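You operate a simulated robot arm through the tools that you are given. There is no shell and no other tool.

You run a simulated two-armed robot. Do the job below in one go: nothing can be reset, and whatever is moved stays where it is left.

## Task
Wrap the turntable's carton in 2 turns of film, then switch off.
Fine: The brown clamp goes into the yellow dock; the knob sets the turns.

It is judged by the outcome, as a careful person would: the job done as asked, and still so three seconds after it is handed in. It fails if anything else is knocked over, pushed out of place, dropped, spilled or broken.

## Robot
Two 7-joint arms with three-finger grippers on one trunk, on a base that drives. Base frame: it is fixed to the floor where the robot stands at the start and does not move with it; the origin is under the middle of the robot, x ahead of it, y to its left, z up. Readings come in m, rad, newtons and seconds.
The left shoulder is at the start at [0.037, 0.154, 1.022], the right one opposite. Places, roughly: carton [1.5, 2.25, 0.25]; film brake knob [0.3, -0.3, 0.9]; short green lever [0.4, -0.3, 1]; turns knob [0.5, 0, 0.9]; turntable power button [0.3, 0.1, 0.9]; yellow dock on the turntable [0.9, 0.1, 0.9]. Payload 2.69 kg a hand.
Tool frame (each hand has its own): the origin (TCP) lies between the finger pads and is the grasp point; the fingertips stand 0.029 m ahead of it; z points along the fingers, y is the line along which they close. The gripper opens to 0.12 m. The gripper's body begins 0.078 m behind the TCP.
Orientation is that of the tool frame in the base frame, as [roll, pitch, yaw] about the fixed x, y, z axes, in that order (R = Rz(yaw) Ry(pitch) Rx(roll)). With the fingers straight down and closing along the base's y, the tool's x points along the base's -x, its y along +y and its z along -z.

## Interface
- The arms move only by the tool play_rows. It takes "left_targets", "right_targets" or both (then of equal length, played together; a hand with none holds still); each is one flat list of numbers, 7 for each row, row after row: the shift along the tool's x, y, z in mm, then the turn, a rotation vector about the tool's x, y, z in rad, then the closure, from 0 (fully open) to 1 (shut). In form: [tx, ty, tz, rx, ry, rz, claw, tx, ty, tz, rx, ry, rz, claw, ...]. A call has 1 to 20 rows; each row shifts and turns the commanded pose from where the row before left it, along the tool's axes as they then stand. Rows are played at 5 a second. More than 0.05 m and 0.15 rad between two rows, or a gripper value outside its range, and nothing of the call is played. A pose out of reach is approached as far as the arm can. The call stops where the force on the tool passes 50 N (or 10 N more than at its start, if that is more) or the arm is blocked; 0.2 s more then pass. The fingers move at their own pace and stop on an object; they squeeze with about 42 N. The grip force told is the motor's: it shows also when the fingers shut on nothing. Time passes only in rows, and 0.2 s behind the last, so rows that do not move let the fingers close. It gives the time, the measured TCP pose, the force on the tool (base axes), the opening and the grip force at its end, in the units of the frame above (readings bear some noise), with the torque about the TCP (base axes, N m) and any sound that the robot's microphone picked up.
- Cameras (640 x 400 px; columns grow to the right, rows downward): "scene" is now at [0.147, -0.0064, 1.1874]; the picture's right is [-0.06, -1.00, 0.00], its down [-0.41, 0.03, -0.91] and it looks along [0.91, -0.06, -0.41] (base axes); focal length 214 px, centre (320, 200). "left" rides on the left gripper at [0.063, 0, -0.104] in its tool frame; the picture's right is [-0.01, 1.00, 0.00], its down [-0.83, 0.00, -0.56] and it looks along [-0.56, 0.00, 0.83] (tool axes); focal length 275 px, centre (320, 200). "right" rides on the right gripper at [0.063, 0, -0.104] in its tool frame; the picture's right is [0.00, 1.00, 0.00], its down [-0.83, 0.00, -0.56] and it looks along [-0.56, 0.00, 0.83] (tool axes); focal length 275 px, centre (320, 200).
- capture(camera): a new picture of that camera. No time passes.
- slide_trunk(by): slides the trunk up (or, below 0, down) by that many m; the arms and the scene camera ride with it, the base frame stays. It gives what a move gives, with no picture.
- steer(legs): drives the robot by 1 to 6 legs, each [ahead, left, turn to the left] in m, m and rad, along the robot's own axes; the way and the turn of a leg run together, so that a leg with both is an arc; at most 1.5 m and 3.142 rad a leg. The arms and the cameras ride along, it lands a little off, and it stops where it bumps. It gives what a move gives.
- head_to(pan, tilt): turns the head with the scene camera to pan (to the left, within 1.396 rad either way) and tilt (down, from -0.506 to 1.204), counted from straight ahead of the robot. It gives what a move gives.
- measure_at(camera, pixels): for up to 12 pixels [column, row] of the newest picture of that camera ("zoom" is the newest enlarged one), the place [x, y, z] in the base frame of the surface seen there, good to about 0.002 m. No time passes.
- inspect(camera, box): a new picture of the part [left, top, right, bottom] of that camera's present view, enlarged. No time passes.
- job_done(): hands the job in; it is judged then, once.

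Unless the task says otherwise, let go and move clear before handing in.

The tools are called after ">>>" as name(argument=value, ...) on one line, values as JSON. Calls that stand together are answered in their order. play_rows: Moves the arms, as the interface text tells. Its arguments: {"type":"object","properties":{"left_targets":{"type":"array","items":{"type":"number"}},"right_targets":{"type":"array","items":{"type":"number"}}},"required":[]} The other tools are called the same way: slide_trunk (by) slides the trunk up or down; steer (legs) drives the base; head_to (pan, tilt) turns the head that bears the scene camera; capture (camera) takes a picture; measure_at (camera, pixels) gives the place of the surface under pixels of a picture; inspect (camera, box) takes an enlarged picture of a part of a camera's view; job_done () hands the job in.

At the start:

```text
clock: 0.0
left_tool_pos: [0.3216, 0.1219, 1.1718]
left_orientation: [-3.141, 0.0, -3.139]
left_force: [0.6, -0.1, -0.1]
left_ft_torque: [-0.02, -0.01, 0.0]
left_grip_width: 0.1201
left_finger_force: 0.1
right_tool_pos: [0.313, -0.1438, 1.1637]
right_orientation: [3.139, 0.001, -3.141]
right_force: [-0.5, 0.4, 0.2]
right_ft_torque: [0.01, -0.02, 0.0]
right_grip_width: 0.1199
right_finger_force: 0.1
trunk travel left (down, up): [-0.388, 0.05]
robot x, y, heading: [0.0024, 0.0001, 0.003]
head pan, tilt: [-0.061, 0.426]
```

scene: 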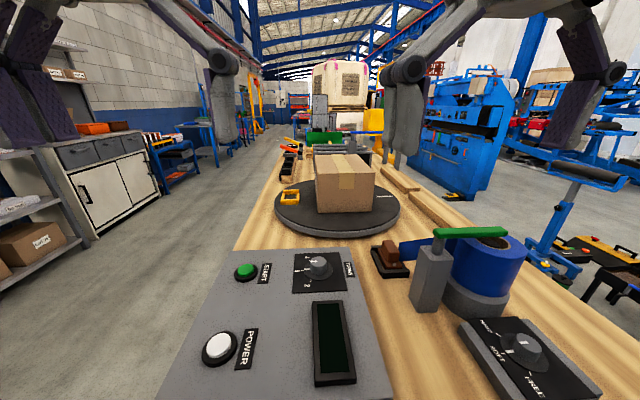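
right: 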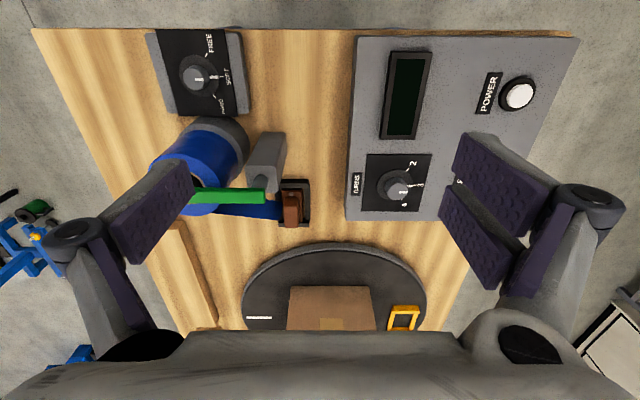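
left: 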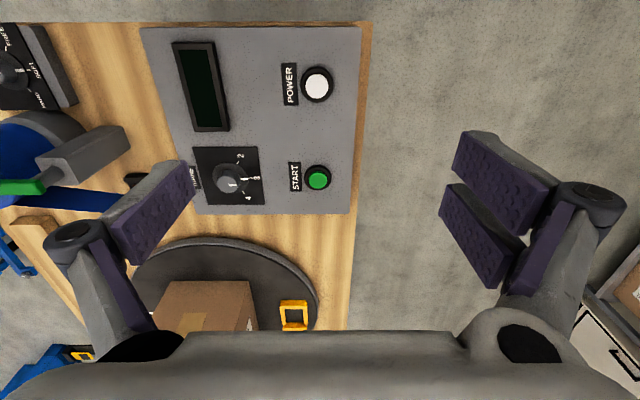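

The start pictures show the bench: panel with POWER (white button at 220,347), START (green at 245,271), TURNS knob (320,267), the brown clamp on a small base at (390,258), green lever (470,232), film brake knob (525,348) and yellow dock (290,197). I'll look closer at each of them before moving.

>>> inspect(camera="scene", box=[180, 220, 380, 400])

>>> inspect(camera="scene", box=[360, 200, 620, 400])

>>> inspect(camera="scene", box=[250, 130, 450, 250])

>>> inspect(camera="right", box=[140, 20, 440, 240])

```text
2.22 times, centred on (280, 310) of scene
```

zoom: 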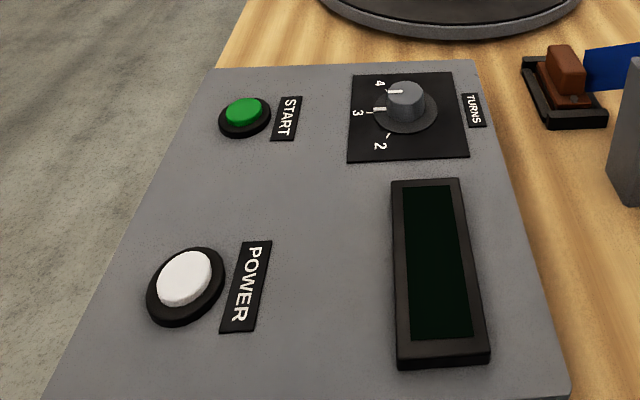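

```text
2.00 times, centred on (490, 300) of scene
```

zoom: 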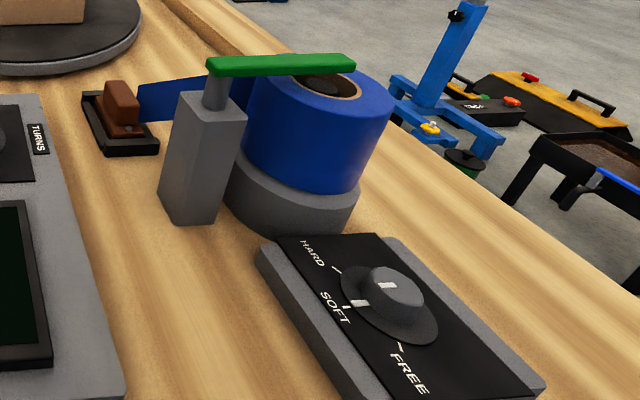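

```text
3.20 times, centred on (350, 190) of scene
```

zoom: 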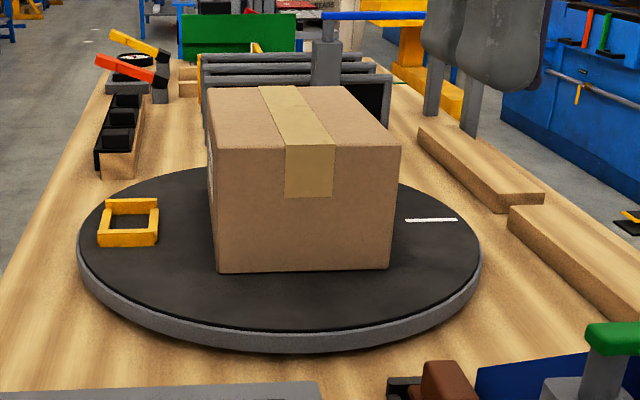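

```text
1.82 times, centred on (290, 130) of right
```

zoom: 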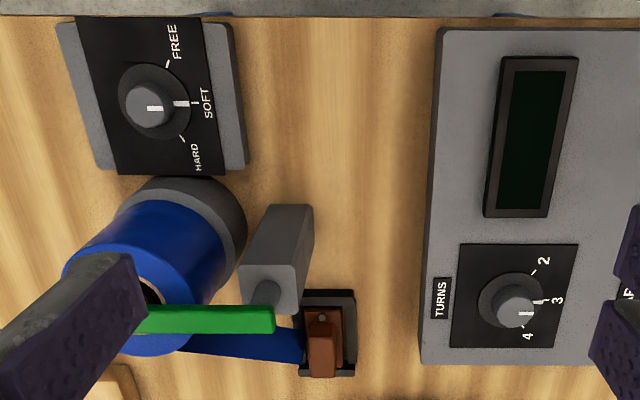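

The zooms show the TURNS knob pointing to 3 (needs 2), the brake at SOFT, the film running from the blue roll to the brown clamp in its black rest, and the green lever over the roll. I'll measure the key places and look around at the rest of the bench.

>>> capture(camera="scene")

>>> measure_at(camera="scene", pixels=[[220, 345], [245, 270], [320, 262], [323, 280], [333, 335], [386, 246], [392, 262], [290, 197], [470, 232], [525, 340], [345, 195], [383, 196]])

>>> capture(camera="right")

>>> measure_at(camera="right", pixels=[[518, 95], [400, 192], [395, 185], [291, 200], [291, 220], [285, 195], [402, 318], [230, 196], [265, 140], [197, 77], [270, 316], [260, 210]])

>>> capture(camera="left")

>>> measure_at(camera="left", pixels=[[317, 84], [318, 179], [228, 180], [294, 302], [294, 325], [283, 315], [305, 315], [294, 315], [200, 290], [205, 85], [230, 205], [340, 40]])

```text
taken
```

scene: 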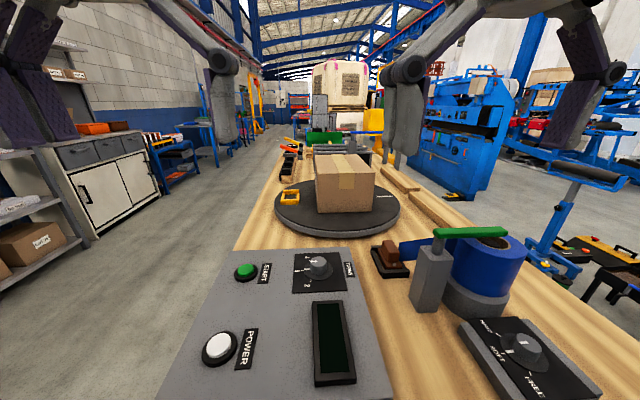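

```text
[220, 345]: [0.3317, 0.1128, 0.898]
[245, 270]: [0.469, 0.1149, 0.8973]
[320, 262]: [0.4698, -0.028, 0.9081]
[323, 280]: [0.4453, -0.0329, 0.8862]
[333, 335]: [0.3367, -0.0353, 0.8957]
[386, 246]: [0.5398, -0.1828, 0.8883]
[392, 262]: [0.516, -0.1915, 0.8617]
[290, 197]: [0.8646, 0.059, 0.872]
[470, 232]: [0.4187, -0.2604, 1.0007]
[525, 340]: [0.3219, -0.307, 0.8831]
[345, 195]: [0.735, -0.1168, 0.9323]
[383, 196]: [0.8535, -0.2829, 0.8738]
```

```text
taken
```

right: 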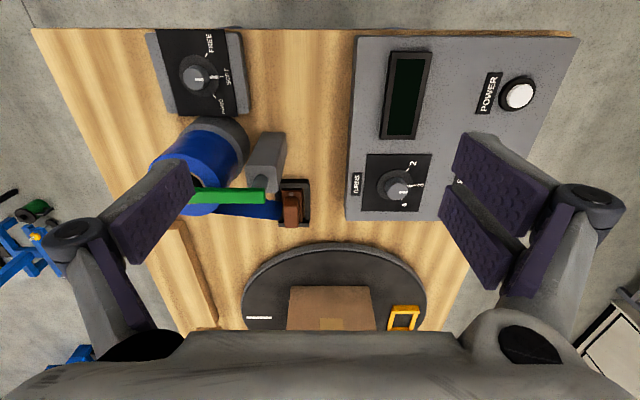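

```text
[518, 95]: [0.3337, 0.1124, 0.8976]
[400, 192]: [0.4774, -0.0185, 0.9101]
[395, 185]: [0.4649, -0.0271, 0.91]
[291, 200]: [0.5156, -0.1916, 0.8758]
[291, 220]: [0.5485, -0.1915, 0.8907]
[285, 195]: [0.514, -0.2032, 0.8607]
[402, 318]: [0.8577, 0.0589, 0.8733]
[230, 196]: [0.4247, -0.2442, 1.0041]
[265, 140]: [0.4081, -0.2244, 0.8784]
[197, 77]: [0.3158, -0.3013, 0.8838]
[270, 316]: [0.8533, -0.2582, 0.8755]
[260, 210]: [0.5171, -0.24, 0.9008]
```

```text
taken
```

left: 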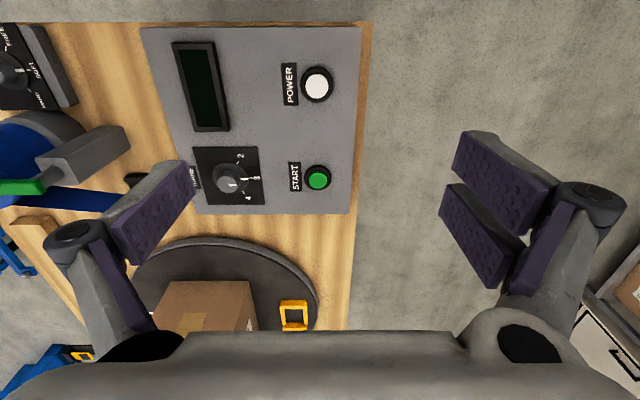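

```text
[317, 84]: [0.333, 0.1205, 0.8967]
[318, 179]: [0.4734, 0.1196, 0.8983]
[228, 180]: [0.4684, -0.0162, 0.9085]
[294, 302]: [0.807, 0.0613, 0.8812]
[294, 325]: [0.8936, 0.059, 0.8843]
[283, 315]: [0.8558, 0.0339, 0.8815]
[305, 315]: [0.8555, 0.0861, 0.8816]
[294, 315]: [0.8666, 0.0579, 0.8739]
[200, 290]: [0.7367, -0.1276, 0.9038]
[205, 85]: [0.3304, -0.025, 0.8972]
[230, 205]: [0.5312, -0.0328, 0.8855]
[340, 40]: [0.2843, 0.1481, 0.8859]
```

Measured: power button about (0.333, 0.115, 0.898), start (0.472, 0.118, 0.898), turns knob (0.470, -0.024, 0.909), clamp handle (0.548, -0.191, 0.890), dock centre about (0.855, 0.060, 0.88), lever (0.42, -0.25, 1.003). I'll turn the head to see the bench edges and the floor, to plan driving.

>>> head_to(pan=0.0, tilt=1.1)

>>> capture(camera="scene")

>>> measure_at(camera="scene", pixels=[[320, 300], [320, 340], [320, 380], [200, 200], [120, 200], [60, 200], [500, 250], [560, 200], [320, 250], [200, 100], [200, 300], [440, 300]])

>>> head_to(pan=0.9, tilt=0.6)

>>> capture(camera="scene")

>>> measure_at(camera="scene", pixels=[[320, 300], [320, 200], [200, 200], [450, 200], [550, 200], [100, 200], [400, 300], [500, 300], [320, 120], [200, 120], [100, 300], [600, 250]])

>>> head_to(pan=-0.9, tilt=0.6)

>>> capture(camera="scene")

>>> measure_at(camera="scene", pixels=[[320, 300], [320, 200], [200, 200], [450, 200], [550, 200], [100, 200], [400, 300], [500, 300], [320, 120], [200, 120], [100, 300], [600, 250]])

```text
clock: 1.1
left_tool_pos: [0.3218, 0.1211, 1.1707]
left_orientation: [-3.14, 0.0, -3.139]
left_force: [-0.5, 0.0, 0.2]
left_ft_torque: [-0.04, -0.01, -0.02]
left_grip_width: 0.12
left_finger_force: 0.1
right_tool_pos: [0.3121, -0.1429, 1.1646]
right_orientation: [-3.141, 0.0, -3.141]
right_force: [-0.6, 0.7, 0.4]
right_ft_torque: [-0.04, -0.02, 0.01]
right_grip_width: 0.1199
right_finger_force: 0.1
trunk travel left (down, up): [-0.388, 0.05]
robot x, y, heading: [-0.0008, -0.001, 0.002]
head pan, tilt: [0.0, 1.1]
```

```text
taken
```

scene: 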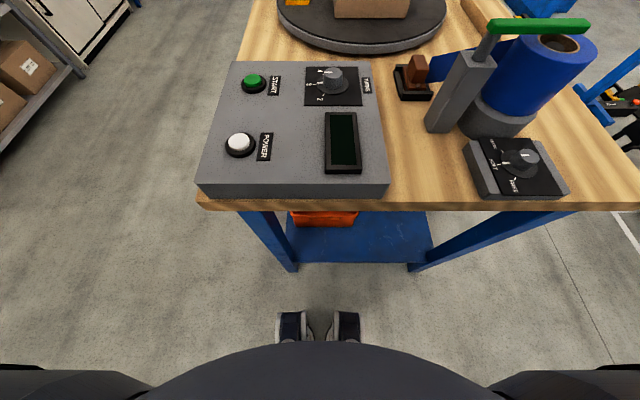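

```text
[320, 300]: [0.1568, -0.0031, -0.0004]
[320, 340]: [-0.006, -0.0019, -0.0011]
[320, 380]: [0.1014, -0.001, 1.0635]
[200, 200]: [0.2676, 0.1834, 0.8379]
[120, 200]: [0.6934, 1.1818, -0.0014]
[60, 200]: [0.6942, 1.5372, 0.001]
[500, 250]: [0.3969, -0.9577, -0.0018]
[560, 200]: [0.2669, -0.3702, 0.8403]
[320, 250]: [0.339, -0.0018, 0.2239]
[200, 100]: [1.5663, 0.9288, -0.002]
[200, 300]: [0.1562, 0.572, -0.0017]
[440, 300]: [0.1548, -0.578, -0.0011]
```

```text
clock: 2.2
left_tool_pos: [0.3218, 0.1222, 1.1711]
left_orientation: [-3.141, -0.001, -3.14]
left_force: [-0.2, -0.4, 0.0]
left_ft_torque: [0.01, -0.02, 0.04]
left_grip_width: 0.1196
left_finger_force: 0.0
right_tool_pos: [0.3136, -0.1431, 1.1641]
right_orientation: [3.141, 0.0, 3.14]
right_force: [0.6, -0.5, 0.7]
right_ft_torque: [0.02, 0.02, 0.03]
right_grip_width: 0.12
right_finger_force: 0.1
trunk travel left (down, up): [-0.388, 0.05]
robot x, y, heading: [-0.0015, -0.0027, 0.007]
head pan, tilt: [0.901, 0.6]
```

```text
taken
```

scene: 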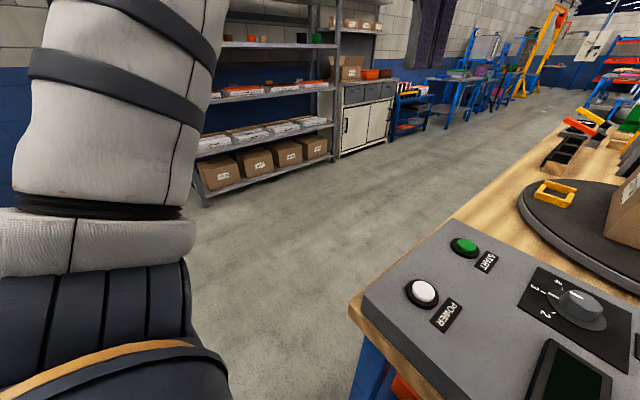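

```text
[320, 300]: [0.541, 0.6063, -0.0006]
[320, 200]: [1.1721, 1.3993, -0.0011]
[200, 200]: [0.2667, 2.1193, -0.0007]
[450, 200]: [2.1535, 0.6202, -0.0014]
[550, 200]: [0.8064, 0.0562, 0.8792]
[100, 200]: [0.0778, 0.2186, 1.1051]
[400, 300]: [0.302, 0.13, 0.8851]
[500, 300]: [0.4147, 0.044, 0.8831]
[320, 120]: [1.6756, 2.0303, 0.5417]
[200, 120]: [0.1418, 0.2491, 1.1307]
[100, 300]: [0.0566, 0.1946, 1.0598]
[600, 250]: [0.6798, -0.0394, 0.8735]
```

```text
clock: 4.0
left_tool_pos: [0.3218, 0.122, 1.1704]
left_orientation: [-3.138, -0.001, -3.14]
left_force: [0.1, 0.0, -0.3]
left_ft_torque: [-0.02, 0.0, -0.03]
left_grip_width: 0.12
left_finger_force: 0.0
right_tool_pos: [0.3117, -0.1425, 1.1656]
right_orientation: [-3.14, 0.001, 3.141]
right_force: [0.1, -0.3, 0.1]
right_ft_torque: [-0.02, 0.0, 0.03]
right_grip_width: 0.1202
right_finger_force: 0.1
trunk travel left (down, up): [-0.388, 0.05]
robot x, y, heading: [0.0021, -0.0015, 0.001]
head pan, tilt: [-0.901, 0.6]
```

```text
taken
```

scene: 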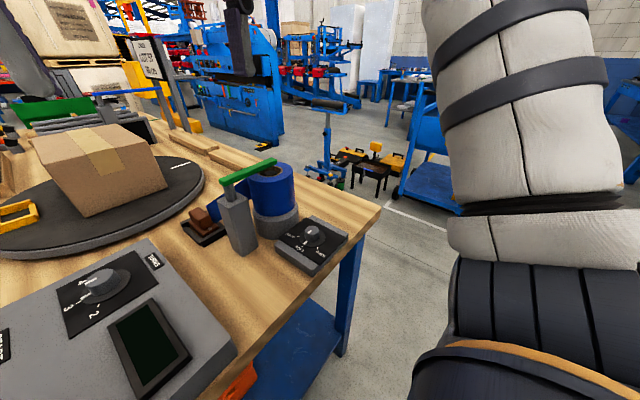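

```text
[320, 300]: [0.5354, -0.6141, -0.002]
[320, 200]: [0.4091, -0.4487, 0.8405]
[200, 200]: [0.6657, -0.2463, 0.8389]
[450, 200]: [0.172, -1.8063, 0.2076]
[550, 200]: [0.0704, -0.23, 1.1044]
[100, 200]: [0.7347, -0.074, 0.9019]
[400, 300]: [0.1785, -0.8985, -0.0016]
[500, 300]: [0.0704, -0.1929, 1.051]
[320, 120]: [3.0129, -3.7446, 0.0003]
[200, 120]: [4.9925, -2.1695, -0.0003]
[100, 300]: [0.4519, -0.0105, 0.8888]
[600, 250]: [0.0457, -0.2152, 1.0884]
```

The bench front edge is at x≈0.267, its left edge at y≈0.19, and the robot's feet and torso are narrow. I'll take close zooms of the lever/roll, the clamp, and the knobs from this viewing angle and from the head turned back.

>>> inspect(camera="scene", box=[170, 150, 360, 290])

>>> inspect(camera="scene", box=[30, 230, 200, 370])

>>> inspect(camera="right", box=[230, 160, 340, 240])

>>> inspect(camera="left", box=[180, 140, 280, 220])

>>> inspect(camera="left", box=[250, 270, 340, 335])

```text
2.86 times, centred on (265, 220) of scene
```

zoom: 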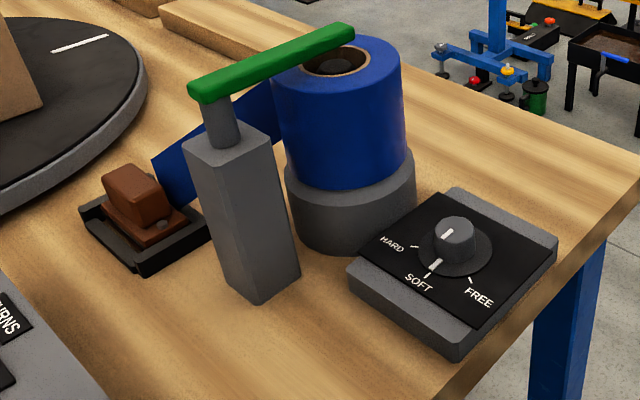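

```text
2.86 times, centred on (115, 300) of scene
```

zoom: 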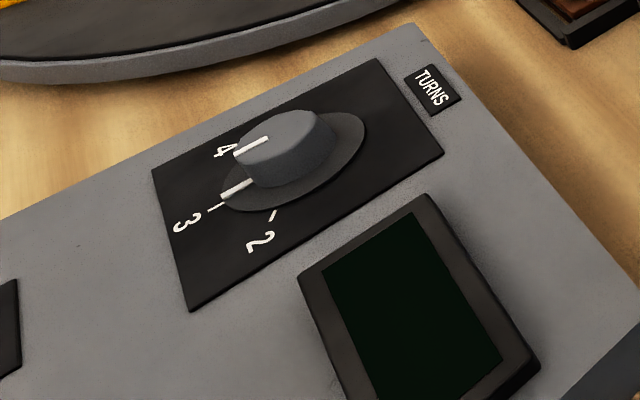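

```text
5.00 times, centred on (285, 200) of right
```

zoom: 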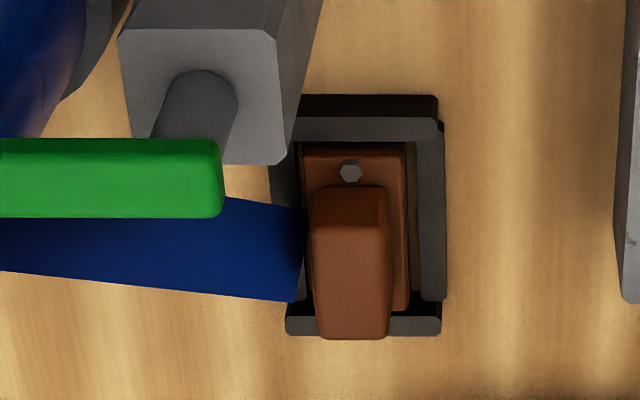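

```text
5.00 times, centred on (230, 180) of left
```

zoom: 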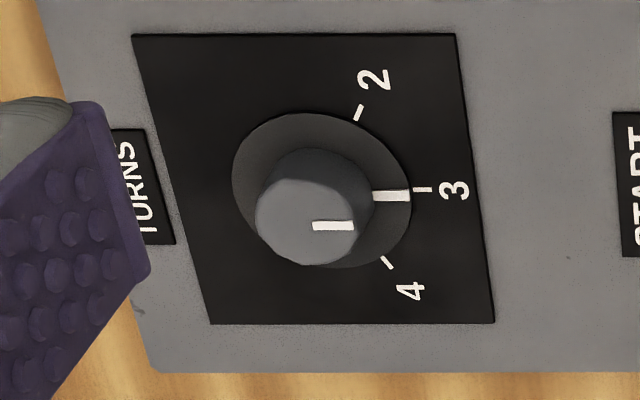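

```text
6.15 times, centred on (295, 302) of left
```

zoom: 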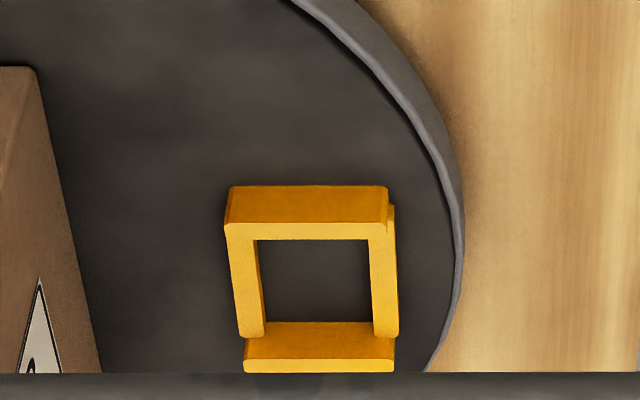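

The brown clamp sits in a four-bar black rest and the dock is a similar yellow frame; the TURNS pointer is at 3 with 2 on the robot's side (counter-clockwise from above). I'll measure their exact geometry from fresh zooms.

>>> inspect(camera="right", box=[230, 160, 340, 240])

>>> measure_at(camera="zoom", pixels=[[350, 205], [320, 330], [380, 330], [330, 190], [380, 190], [350, 160], [398, 160], [400, 300], [430, 200], [365, 130], [300, 325], [425, 325]])

>>> measure_at(camera="zoom", pixels=[[350, 225], [350, 260], [350, 300], [320, 260], [380, 260], [310, 160], [250, 250], [150, 180], [250, 60], [290, 280], [215, 180], [200, 100]])

>>> inspect(camera="left", box=[250, 270, 340, 335])

>>> measure_at(camera="zoom", pixels=[[235, 232], [380, 232], [240, 195], [380, 195], [250, 365], [385, 365], [250, 330], [385, 330], [245, 280], [382, 280], [310, 260], [310, 310]])

>>> inspect(camera="left", box=[180, 140, 280, 220])

>>> measure_at(camera="zoom", pixels=[[265, 220], [350, 220], [305, 190], [305, 258], [355, 226], [315, 226], [405, 196], [240, 180], [430, 189], [358, 112], [387, 263], [310, 225]])

```text
5.00 times, centred on (285, 200) of right
```

zoom: 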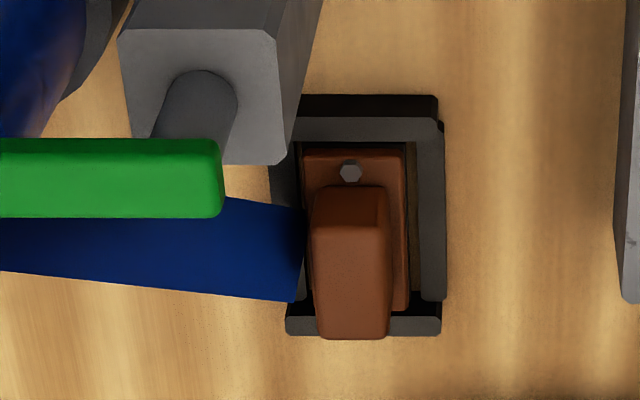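

```text
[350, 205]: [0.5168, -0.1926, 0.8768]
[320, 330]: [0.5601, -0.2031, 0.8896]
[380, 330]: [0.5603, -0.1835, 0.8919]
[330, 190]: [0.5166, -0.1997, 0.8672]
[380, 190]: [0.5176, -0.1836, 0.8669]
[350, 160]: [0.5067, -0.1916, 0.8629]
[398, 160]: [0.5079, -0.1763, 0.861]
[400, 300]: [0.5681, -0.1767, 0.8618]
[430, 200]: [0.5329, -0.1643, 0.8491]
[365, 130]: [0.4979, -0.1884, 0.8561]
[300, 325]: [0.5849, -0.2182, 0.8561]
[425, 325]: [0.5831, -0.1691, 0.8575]
```

```text
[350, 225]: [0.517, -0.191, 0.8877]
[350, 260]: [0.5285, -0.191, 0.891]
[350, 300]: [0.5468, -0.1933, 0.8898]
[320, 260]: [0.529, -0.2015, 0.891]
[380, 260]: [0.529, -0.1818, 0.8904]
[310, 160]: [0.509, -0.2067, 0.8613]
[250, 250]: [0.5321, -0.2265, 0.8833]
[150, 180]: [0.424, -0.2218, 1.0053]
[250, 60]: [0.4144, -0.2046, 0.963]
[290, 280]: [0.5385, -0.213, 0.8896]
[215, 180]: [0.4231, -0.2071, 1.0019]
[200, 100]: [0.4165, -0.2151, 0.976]
```

```text
6.15 times, centred on (295, 302) of left
```

zoom: 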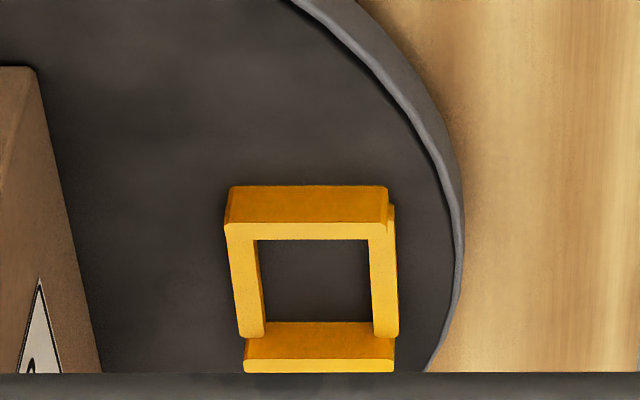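

```text
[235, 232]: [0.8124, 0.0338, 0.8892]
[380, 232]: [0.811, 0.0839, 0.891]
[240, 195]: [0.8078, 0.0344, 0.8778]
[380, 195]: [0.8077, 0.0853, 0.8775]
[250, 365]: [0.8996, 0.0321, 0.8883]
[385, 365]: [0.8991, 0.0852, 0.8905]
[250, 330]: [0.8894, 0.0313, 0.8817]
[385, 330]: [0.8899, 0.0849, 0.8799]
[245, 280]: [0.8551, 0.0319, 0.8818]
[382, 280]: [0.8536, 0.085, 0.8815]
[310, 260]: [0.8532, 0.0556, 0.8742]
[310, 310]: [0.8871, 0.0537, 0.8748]
```

```text
5.00 times, centred on (230, 180) of left
```

zoom: 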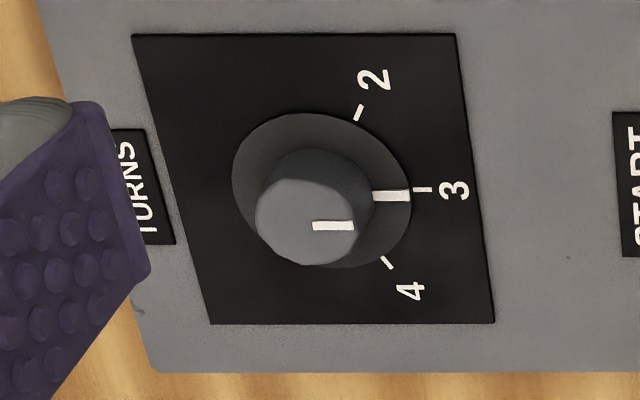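

```text
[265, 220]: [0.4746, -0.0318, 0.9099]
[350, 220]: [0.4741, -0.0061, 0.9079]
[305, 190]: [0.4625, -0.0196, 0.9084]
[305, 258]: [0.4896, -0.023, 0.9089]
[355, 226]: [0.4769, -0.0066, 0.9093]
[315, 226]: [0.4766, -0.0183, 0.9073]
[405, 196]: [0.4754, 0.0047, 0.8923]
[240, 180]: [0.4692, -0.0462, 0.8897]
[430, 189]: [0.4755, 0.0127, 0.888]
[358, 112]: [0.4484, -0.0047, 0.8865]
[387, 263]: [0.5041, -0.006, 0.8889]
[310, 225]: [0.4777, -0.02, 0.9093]
```

The knob centre is (0.4755, -0.020) with "2" about 60° counter-clockwise from "3"; the handle of the clamp spans x 0.517–0.562, y -0.203–-0.181, z 0.863–0.891; the dock's inside is about x 0.815–0.89, y 0.038–0.079. Before planning where to stand I'll test the forward reach of the right hand high above everything (tool x points to base -x).

>>> play_rows(right_targets=[-50, 0, 0, 0, 0, 0, 0, -50, 0, 0, 0, 0, 0, 0, -50, 0, 0, 0, 0, 0, 0, -50, 0, 0, 0, 0, 0, 0, 0, 0, 0, 0, 0, 0, 0])

>>> head_to(pan=0.0, tilt=0.5)

>>> capture(camera="scene")

```text
clock: 5.2
left_tool_pos: [0.3228, 0.1221, 1.1698]
left_orientation: [3.141, 0.0, -3.139]
left_force: [-0.4, 0.4, 1.3]
left_ft_torque: [0.04, -0.03, 0.02]
left_grip_width: 0.1199
left_finger_force: 0.0
right_tool_pos: [0.438, -0.1433, 1.1641]
right_orientation: [-3.141, 0.001, 3.139]
right_force: [0.9, -0.1, 0.4]
right_ft_torque: [0.01, 0.02, 0.0]
right_grip_width: 0.1202
right_finger_force: 0.0
right hand out of reach, approached as far as the arm can: row 3, 4
trunk travel left (down, up): [-0.388, 0.05]
robot x, y, heading: [-0.0012, 0.0004, 0.004]
head pan, tilt: [-0.901, 0.6]
```

```text
clock: 6.5
left_tool_pos: [0.3215, 0.1225, 1.1703]
left_orientation: [-3.14, 0.001, -3.139]
left_force: [-0.4, -0.4, 0.6]
left_ft_torque: [0.02, 0.01, 0.02]
left_grip_width: 0.12
left_finger_force: 0.0
right_tool_pos: [0.438, -0.1444, 1.1649]
right_orientation: [-3.14, 0.0, -3.141]
right_force: [0.0, -0.6, -0.5]
right_ft_torque: [0.01, -0.02, 0.02]
right_grip_width: 0.1204
right_finger_force: 0.1
trunk travel left (down, up): [-0.388, 0.05]
robot x, y, heading: [0.0005, -0.0012, 0.006]
head pan, tilt: [0.0, 0.499]
```

```text
taken
```

scene: 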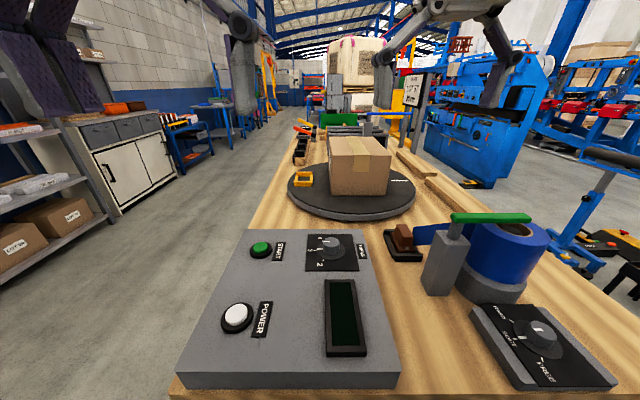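

The right hand stops at x=0.438 at this height with the tool straight down. I'll test how the reach changes lower down (to z≈1.08, still above the lever's top at 1.005).

>>> play_rows(right_targets=[0, 0, 40, 0, 0, 0, 0, 0, 0, 40, 0, 0, 0, 0, 0, 0, 0, 0, 0, 0, 0])

```text
clock: 7.2
left_tool_pos: [0.3216, 0.122, 1.1713]
left_orientation: [-3.14, 0.001, -3.14]
left_force: [0.3, 0.0, -0.3]
left_ft_torque: [0.01, -0.03, -0.02]
left_grip_width: 0.1199
left_finger_force: 0.0
right_tool_pos: [0.4379, -0.1421, 1.0843]
right_orientation: [3.141, 0.0, -3.141]
right_force: [-0.3, 0.1, -1.0]
right_ft_torque: [-0.02, -0.03, 0.0]
right_grip_width: 0.1198
right_finger_force: 0.2
trunk travel left (down, up): [-0.388, 0.05]
robot x, y, heading: [0.0061, 0.0018, -0.001]
head pan, tilt: [0.0, 0.499]
```

It moved straight down with no reach warning, so the commanded pose had been clamped to the reached one. I'll push forward again at this height to find the limit.

>>> play_rows(right_targets=[-40, 0, 0, 0, 0, 0, 0, -40, 0, 0, 0, 0, 0, 0, -40, 0, 0, 0, 0, 0, 0, 0, 0, 0, 0, 0, 0, 0])

>>> capture(camera="right")

>>> capture(camera="scene")

```text
clock: 8.2
left_tool_pos: [0.3212, 0.1236, 1.1715]
left_orientation: [-3.14, -0.001, -3.139]
left_force: [0.0, 0.3, -0.7]
left_ft_torque: [0.01, 0.02, 0.01]
left_grip_width: 0.12
left_finger_force: 0.1
right_tool_pos: [0.5181, -0.1429, 1.0819]
right_orientation: [-3.141, -0.003, -3.14]
right_force: [0.5, 0.7, 0.4]
right_ft_torque: [0.0, -0.01, 0.0]
right_grip_width: 0.12
right_finger_force: 0.0
right hand out of reach, approached as far as the arm can: row 3
trunk travel left (down, up): [-0.388, 0.05]
robot x, y, heading: [-0.0022, -0.0009, 0.001]
head pan, tilt: [0.0, 0.499]
```

```text
taken
```

right: 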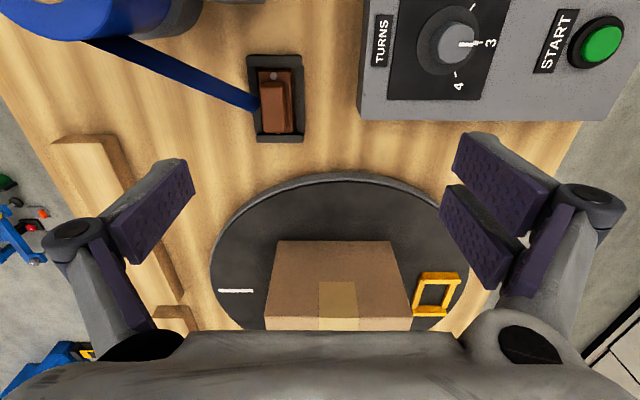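

```text
taken
```

scene: 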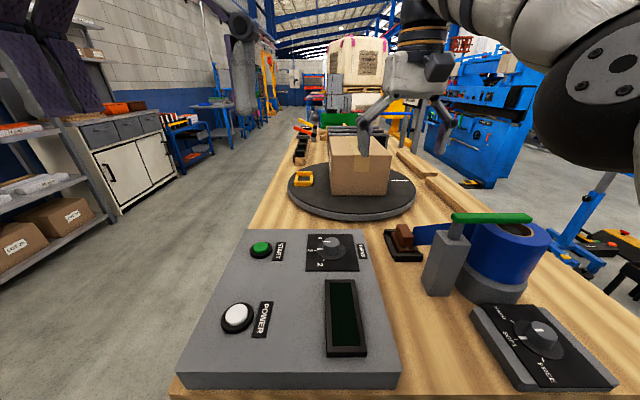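

The tool-down reach at z≈1.08 is x=0.518 from a robot standing at x=0, clearly more than the quoted figure. I'll lower to z≈0.95 here (fingertips 0.92, above the clamp's 0.891) to see whether reach holds near the bench.

>>> play_rows(right_targets=[0, 0, 40, 0, 0, 0, 0, 0, 0, 40, 0, 0, 0, 0, 0, 0, 45, 0, 0, 0, 0, 0, 0, 0, 0, 0, 0, 0])

>>> capture(camera="scene")

```text
clock: 9.2
left_tool_pos: [0.3205, 0.1219, 1.1717]
left_orientation: [-3.139, 0.002, -3.138]
left_force: [0.0, -0.7, -0.2]
left_ft_torque: [0.03, 0.0, 0.01]
left_grip_width: 0.1201
left_finger_force: 0.1
right_tool_pos: [0.5151, -0.1418, 0.9572]
right_orientation: [3.141, 0.0, -3.141]
right_force: [0.1, 0.3, 0.0]
right_ft_torque: [0.0, -0.02, -0.02]
right_grip_width: 0.1199
right_finger_force: 0.1
trunk travel left (down, up): [-0.388, 0.05]
robot x, y, heading: [0.0002, 0.0011, 0.002]
head pan, tilt: [0.0, 0.499]
```

```text
taken
```

scene: 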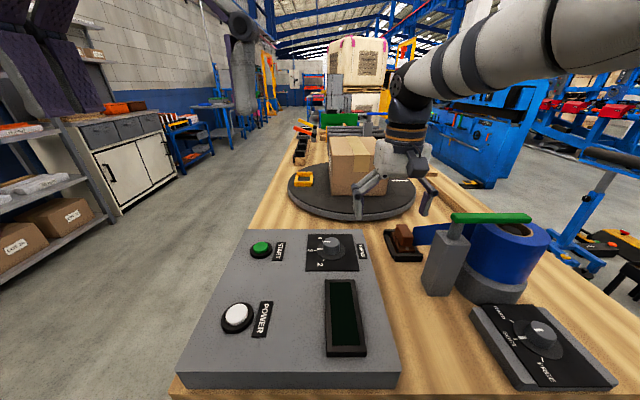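

The hand reaches here tool-down, so the knob, buttons and clamp are all reachable. I'll start with the turns knob: raise the right hand, move it over the knob (0.4755, -0.020) with the fingers half closed, and check with the wrist camera.

>>> play_rows(right_targets=[0, 0, -40, 0, 0, 0, 0, 20, 40, -20, 0, 0, 0, 0.2, 20, 42, 0, 0, 0, 0, 0.4, 0, 40, 0, 0, 0, 0, 0.5, 0, 0, 0, 0, 0, 0, 0.5])

>>> capture(camera="right")

>>> capture(camera="scene")

```text
clock: 10.4
left_tool_pos: [0.3209, 0.1205, 1.1708]
left_orientation: [-3.141, 0.003, -3.14]
left_force: [-0.2, -0.3, -0.2]
left_ft_torque: [-0.01, -0.02, -0.02]
left_grip_width: 0.12
left_finger_force: 0.1
right_tool_pos: [0.477, -0.0196, 1.0212]
right_orientation: [-3.14, 0.0, 3.14]
right_force: [-0.3, 0.2, -0.1]
right_ft_torque: [-0.03, 0.01, 0.0]
right_grip_width: 0.06
right_finger_force: 0.0
trunk travel left (down, up): [-0.388, 0.05]
robot x, y, heading: [0.0004, 0.0011, 0.002]
head pan, tilt: [0.0, 0.499]
```

```text
taken
```

right: 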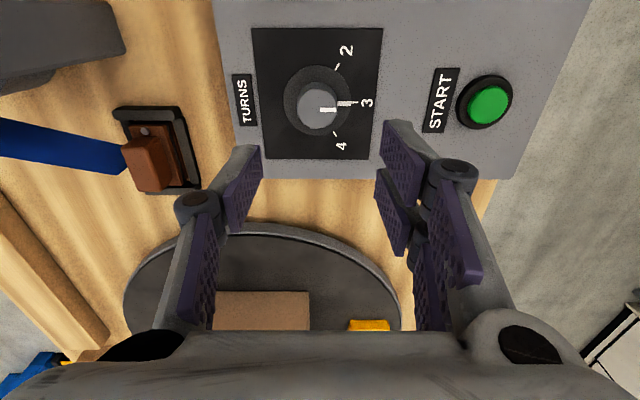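

```text
taken
```

scene: 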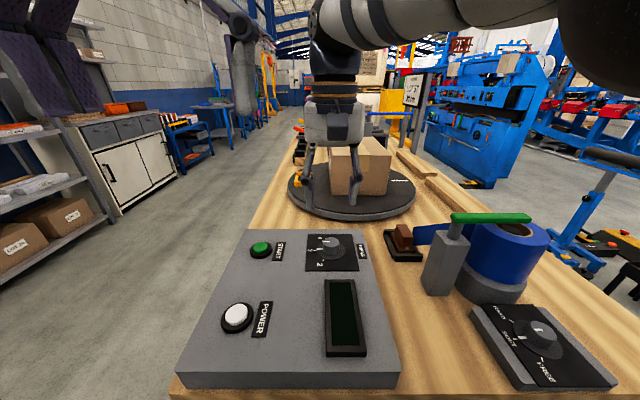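

The knob's top sits at (318,107) in the right view, consistent with being right under the hand. I'll measure it precisely from here.

>>> inspect(camera="right", box=[250, 30, 390, 160])

>>> measure_at(camera="right", pixels=[[318, 93], [318, 107], [318, 122], [303, 107], [334, 107], [353, 103], [339, 66], [337, 133], [290, 100], [318, 70]])

```text
3.08 times, centred on (320, 95) of right
```

zoom: 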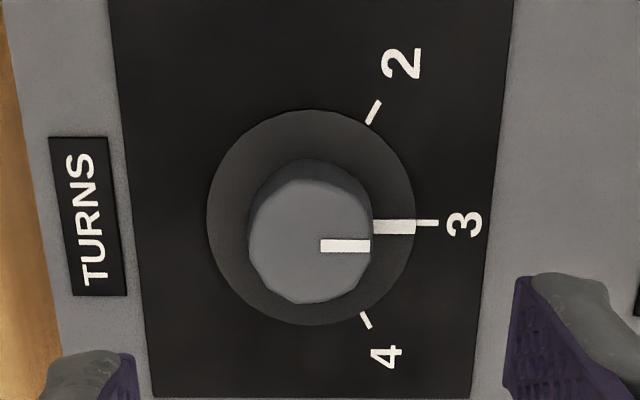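

```text
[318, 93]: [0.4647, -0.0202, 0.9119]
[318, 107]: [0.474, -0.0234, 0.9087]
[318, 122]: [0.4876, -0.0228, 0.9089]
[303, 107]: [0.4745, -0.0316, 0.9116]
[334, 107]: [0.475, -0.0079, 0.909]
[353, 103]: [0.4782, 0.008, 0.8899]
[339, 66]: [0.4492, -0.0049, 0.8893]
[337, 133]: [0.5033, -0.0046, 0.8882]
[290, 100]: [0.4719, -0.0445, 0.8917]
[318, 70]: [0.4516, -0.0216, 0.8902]
```

The knob centre is (0.476, -0.0205), radius 13 mm, top 0.909, flange 0.891. I'll pre-turn the hand 30° clockwise, then descend so the fingertips are at about 0.894 around the knob.

>>> play_rows(right_targets=[1, 0, 0, 0, 0, 0.131, 0.5, 0, 0, 0, 0, 0, 0.131, 0.5, 0, 0, 0, 0, 0, 0.131, 0.5, 0, 0, 0, 0, 0, 0.131, 0.5, 0, 0, 40, 0, 0, 0, 0.5, 0, 0, 30, 0, 0, 0, 0.5, 0, 0, 0, 0, 0, 0, 0.5])

>>> capture(camera="right")

```text
clock: 12.1
left_tool_pos: [0.3212, 0.1215, 1.1705]
left_orientation: [-3.14, 0.003, -3.14]
left_force: [-0.5, -0.4, 0.3]
left_ft_torque: [-0.02, 0.01, -0.02]
left_grip_width: 0.12
left_finger_force: 0.2
right_tool_pos: [0.4741, -0.0185, 0.9487]
right_orientation: [3.141, -0.001, 2.619]
right_force: [-0.6, 0.8, 0.6]
right_ft_torque: [-0.01, -0.04, -0.01]
right_grip_width: 0.0599
right_finger_force: 0.0
trunk travel left (down, up): [-0.388, 0.05]
robot x, y, heading: [-0.0, -0.0032, 0.002]
head pan, tilt: [0.0, 0.499]
```

```text
taken
```

right: 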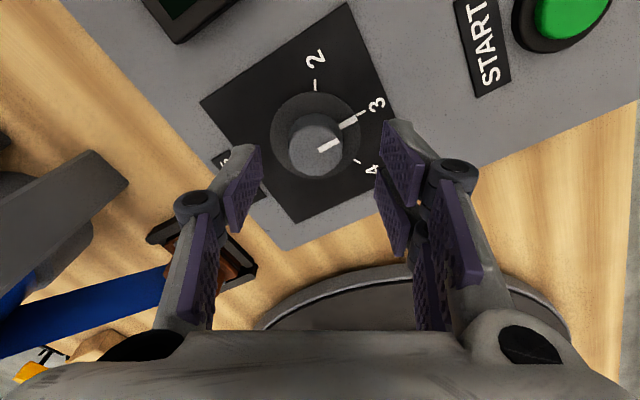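

Hand is at yaw 150° and z=0.949 with the knob centred between the fingers at (318,145). I'll shift 2.5 mm, go down 26 mm and close on the knob.

>>> play_rows(right_targets=[-2.5, -0.5, 13, 0, 0, 0, 0.5, 0, 0, 13, 0, 0, 0, 0.5, 0, 0, 0, 0, 0, 0, 0.5, 0, 0, 0, 0, 0, 0, 1, 0, 0, 0, 0, 0, 0, 1])

>>> capture(camera="right")

```text
clock: 13.2
left_tool_pos: [0.3203, 0.1195, 1.1712]
left_orientation: [-3.14, 0.002, 3.141]
left_force: [-0.2, -1.3, 0.3]
left_ft_torque: [-0.01, -0.01, 0.02]
left_grip_width: 0.1201
left_finger_force: 0.1
right_tool_pos: [0.477, -0.0239, 0.9249]
right_orientation: [-3.139, 0.001, 2.614]
right_force: [-6.6, -10.4, 0.3]
right_ft_torque: [-0.5, 0.19, 0.02]
right_grip_width: 0.032
right_finger_force: 44.9
trunk travel left (down, up): [-0.388, 0.05]
robot x, y, heading: [-0.0001, 0.0023, -0.001]
head pan, tilt: [0.0, 0.499]
```

```text
taken
```

right: 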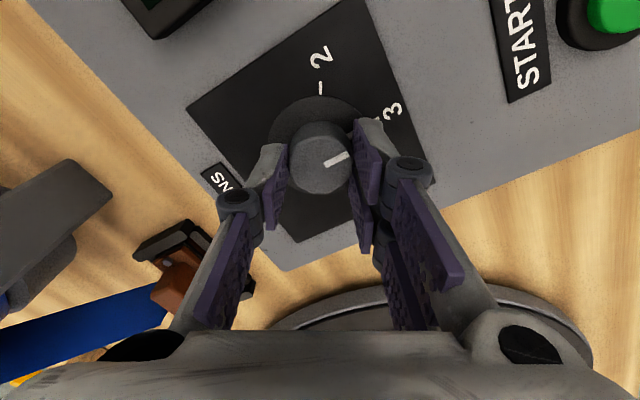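

The grip is on the knob (width 32 mm, 45 N) with a 12 N side load, so the knob's centre is ~3 mm toward -tool-y. I'll relieve that by shifting 3 mm, then turn 60° counter-clockwise (negative about tool z).

>>> play_rows(right_targets=[0, -3, 0, 0, 0, 0, 1, 0, 0, 0, 0, 0, -0.1496, 1, 0, 0, 0, 0, 0, -0.1496, 1, 0, 0, 0, 0, 0, -0.1496, 1, 0, 0, 0, 0, 0, -0.1496, 1, 0, 0, 0, 0, 0, -0.1496, 1, 0, 0, 0, 0, 0, -0.1496, 1, 0, 0, 0, 0, 0, -0.1496, 1, 0, 0, 0, 0, 0, 0, 1])

>>> capture(camera="right")

```text
clock: 15.2
left_tool_pos: [0.3217, 0.1237, 1.1722]
left_orientation: [-3.138, 0.001, -3.139]
left_force: [0.4, 0.3, 0.7]
left_ft_torque: [0.01, 0.0, 0.0]
left_grip_width: 0.1199
left_finger_force: 0.1
right_tool_pos: [0.4755, -0.0217, 0.9232]
right_orientation: [-3.14, 0.005, -2.616]
right_force: [5.6, 24.8, 17.6]
right_ft_torque: [1.31, -0.84, -0.04]
right_grip_width: 0.032
right_finger_force: 44.8
trunk travel left (down, up): [-0.388, 0.05]
robot x, y, heading: [-0.0016, 0.0009, 0.002]
head pan, tilt: [0.0, 0.499]
```

```text
taken
```

right: 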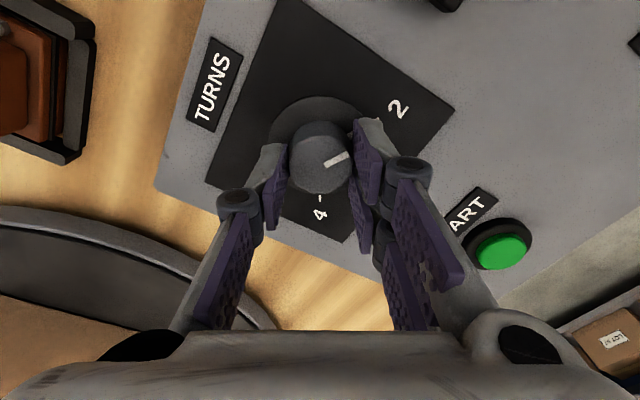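

The hand turned from yaw 150° to 210° with the knob, and the pointer now aims at "2". I'll open, lift and verify.

>>> play_rows(right_targets=[0, 0, 0, 0, 0, 0, 0.5, 0, 0, 0, 0, 0, 0, 0.5, 0, 0, -30, 0, 0, 0, 0.5, 0, 0, -40, 0, 0, 0, 0.5, 0, 0, -40, 0, 0, 0, 0.5, 0, 0, 0, 0, 0, 0, 0.5])

>>> inspect(camera="right", box=[220, 20, 420, 160])

>>> inspect(camera="scene", box=[220, 220, 400, 380])

```text
clock: 16.6
left_tool_pos: [0.3217, 0.1232, 1.1696]
left_orientation: [-3.14, 0.001, -3.139]
left_force: [0.2, -1.2, 0.0]
left_ft_torque: [0.03, 0.01, 0.01]
left_grip_width: 0.1201
left_finger_force: 0.0
right_tool_pos: [0.4762, -0.0263, 1.0338]
right_orientation: [3.141, -0.001, -2.617]
right_force: [0.0, 0.5, -0.4]
right_ft_torque: [0.01, -0.01, 0.0]
right_grip_width: 0.0602
right_finger_force: 0.1
trunk travel left (down, up): [-0.388, 0.05]
robot x, y, heading: [0.0, 0.0016, -0.004]
head pan, tilt: [0.0, 0.499]
```

```text
2.86 times, centred on (320, 90) of right
```

zoom: 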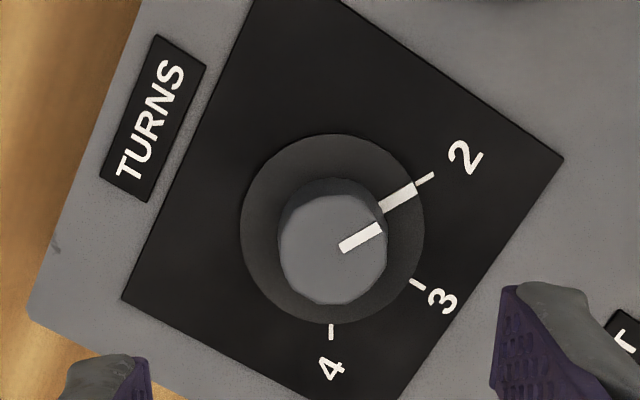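

```text
2.50 times, centred on (310, 300) of scene
```

zoom: 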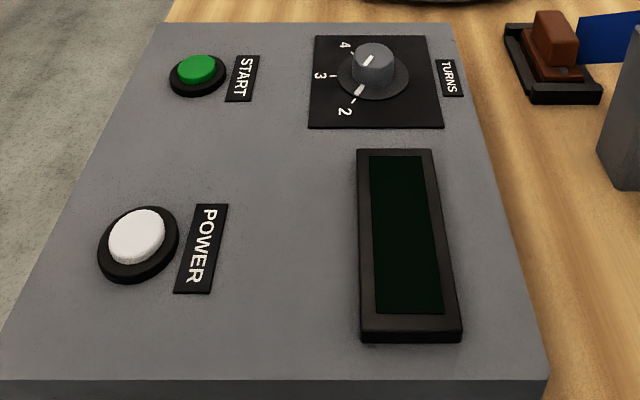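

The TURNS pointer is now exactly on 2. Next I'll retract the right hand to a carrying pose, and measure the carton's extents before driving round to the bench's left side.

>>> play_rows(right_targets=[0, 0, -35, 0, 0, 0.131, 0.4, 0, 0, -35, 0, 0, 0.131, 0.4, 0, 0, -35, 0, 0, 0.131, 0.4, 0, 0, -35, 0, 0, 0.131, 0.4, 40, -25, 0, 0, 0, 0, 0.4, 40, -25, 0, 0, 0, 0, 0.4, 40, -25, 0, 0, 0, 0, 0.4, 40, -25, 0, 0, 0, 0, 0.4, 0, 0, 0, 0, 0, 0, 0.4])

>>> capture(camera="scene")

>>> measure_at(camera="scene", pixels=[[335, 145], [385, 145], [333, 185], [389, 185], [334, 163], [391, 163], [290, 190], [413, 190], [352, 216], [303, 178], [310, 125], [335, 120]])

```text
clock: 18.6
left_tool_pos: [0.3216, 0.1228, 1.1704]
left_orientation: [-3.139, 0.0, -3.141]
left_force: [-0.9, -0.6, 0.0]
left_ft_torque: [0.01, -0.01, 0.03]
left_grip_width: 0.12
left_finger_force: 0.0
right_tool_pos: [0.2518, -0.1125, 1.161]
right_orientation: [3.136, 0.015, -3.056]
right_force: [-0.8, -0.4, -0.1]
right_ft_torque: [-0.03, 0.04, 0.01]
right_grip_width: 0.0721
right_finger_force: 0.0
right hand out of reach, approached as far as the arm can: row 2, 3, 4
trunk travel left (down, up): [-0.388, 0.05]
robot x, y, heading: [0.0033, 0.0002, -0.0]
head pan, tilt: [0.0, 0.499]
```

```text
taken
```

scene: 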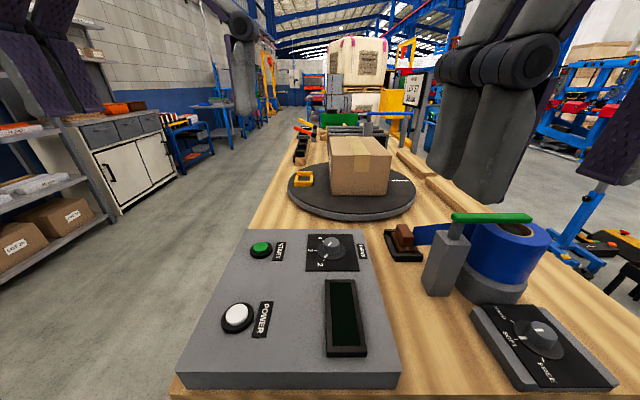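

```text
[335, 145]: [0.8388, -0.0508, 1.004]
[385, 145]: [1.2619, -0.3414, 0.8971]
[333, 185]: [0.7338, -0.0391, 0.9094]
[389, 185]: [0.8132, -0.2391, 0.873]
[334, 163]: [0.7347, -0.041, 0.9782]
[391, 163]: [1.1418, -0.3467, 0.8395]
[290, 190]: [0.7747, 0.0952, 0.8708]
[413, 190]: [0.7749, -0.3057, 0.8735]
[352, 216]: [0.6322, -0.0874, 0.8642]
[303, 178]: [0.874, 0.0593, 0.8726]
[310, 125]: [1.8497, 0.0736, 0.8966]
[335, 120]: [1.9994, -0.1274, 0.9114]
```

The carton's top is at z≈1.004, its near face x≈0.734 and left face y≈-0.04; the hands at 1.16 clear all. The floor to the left is free (points at y 0.6–2.1 are floor), so I'll drive left, ahead, and turn to face the bench from its left side.

>>> steer(legs=[[0, 0.7, 0], [0.72, 0, 0], [0, 0, -1.571]])

>>> capture(camera="scene")

```text
clock: 31.6
left_tool_pos: [0.8659, 0.3619, 1.1705]
left_orientation: [-3.139, 0.0, 1.611]
left_force: [0.2, 0.0, 0.8]
left_ft_torque: [-0.04, -0.01, 0.0]
left_grip_width: 0.1199
left_finger_force: 0.0
right_tool_pos: [0.628, 0.4216, 1.1603]
right_orientation: [3.134, 0.016, 1.694]
right_force: [0.5, -0.4, 0.1]
right_ft_torque: [0.02, 0.03, 0.0]
right_grip_width: 0.0721
right_finger_force: 0.1
trunk travel left (down, up): [-0.388, 0.05]
robot x, y, heading: [0.7299, 0.6799, -1.532]
head pan, tilt: [0.0, 0.499]
```

```text
taken
```

scene: 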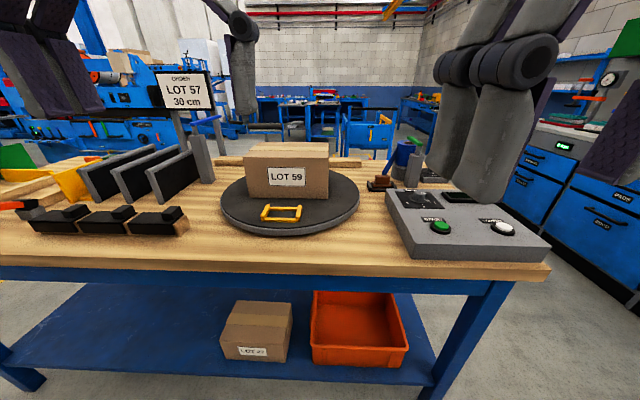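

I'm at (0.73, 0.68) facing the bench; the dock is at (282,212), the carton (labelled LOT 59) at (287,170), clamp at (382,183). I'll zoom on the region to check the dock, the carton and the clamp from this side.

>>> inspect(camera="scene", box=[210, 130, 430, 270])

>>> inspect(camera="scene", box=[0, 60, 240, 250])

>>> capture(camera="right")

```text
2.86 times, centred on (320, 200) of scene
```

zoom: 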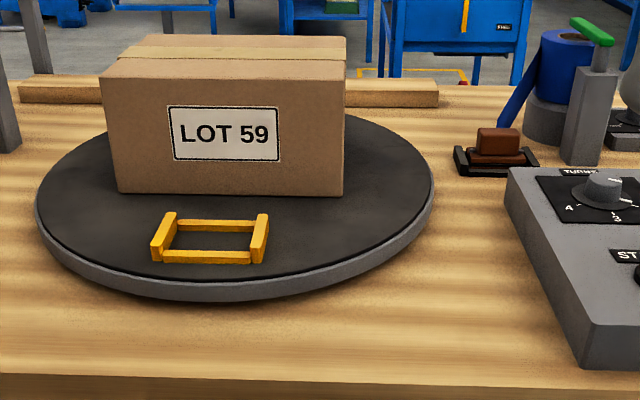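

```text
2.11 times, centred on (120, 155) of scene
```

zoom: 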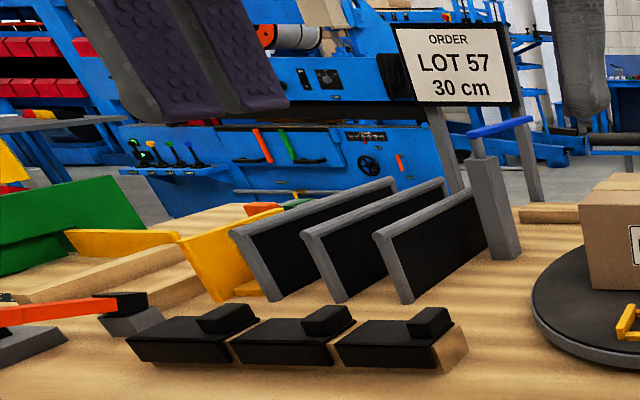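

```text
taken
```

right: 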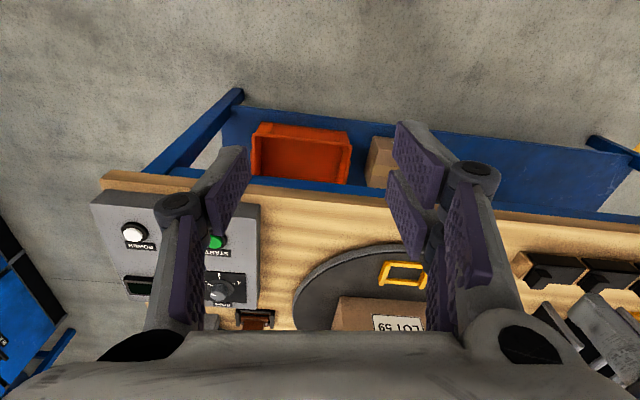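

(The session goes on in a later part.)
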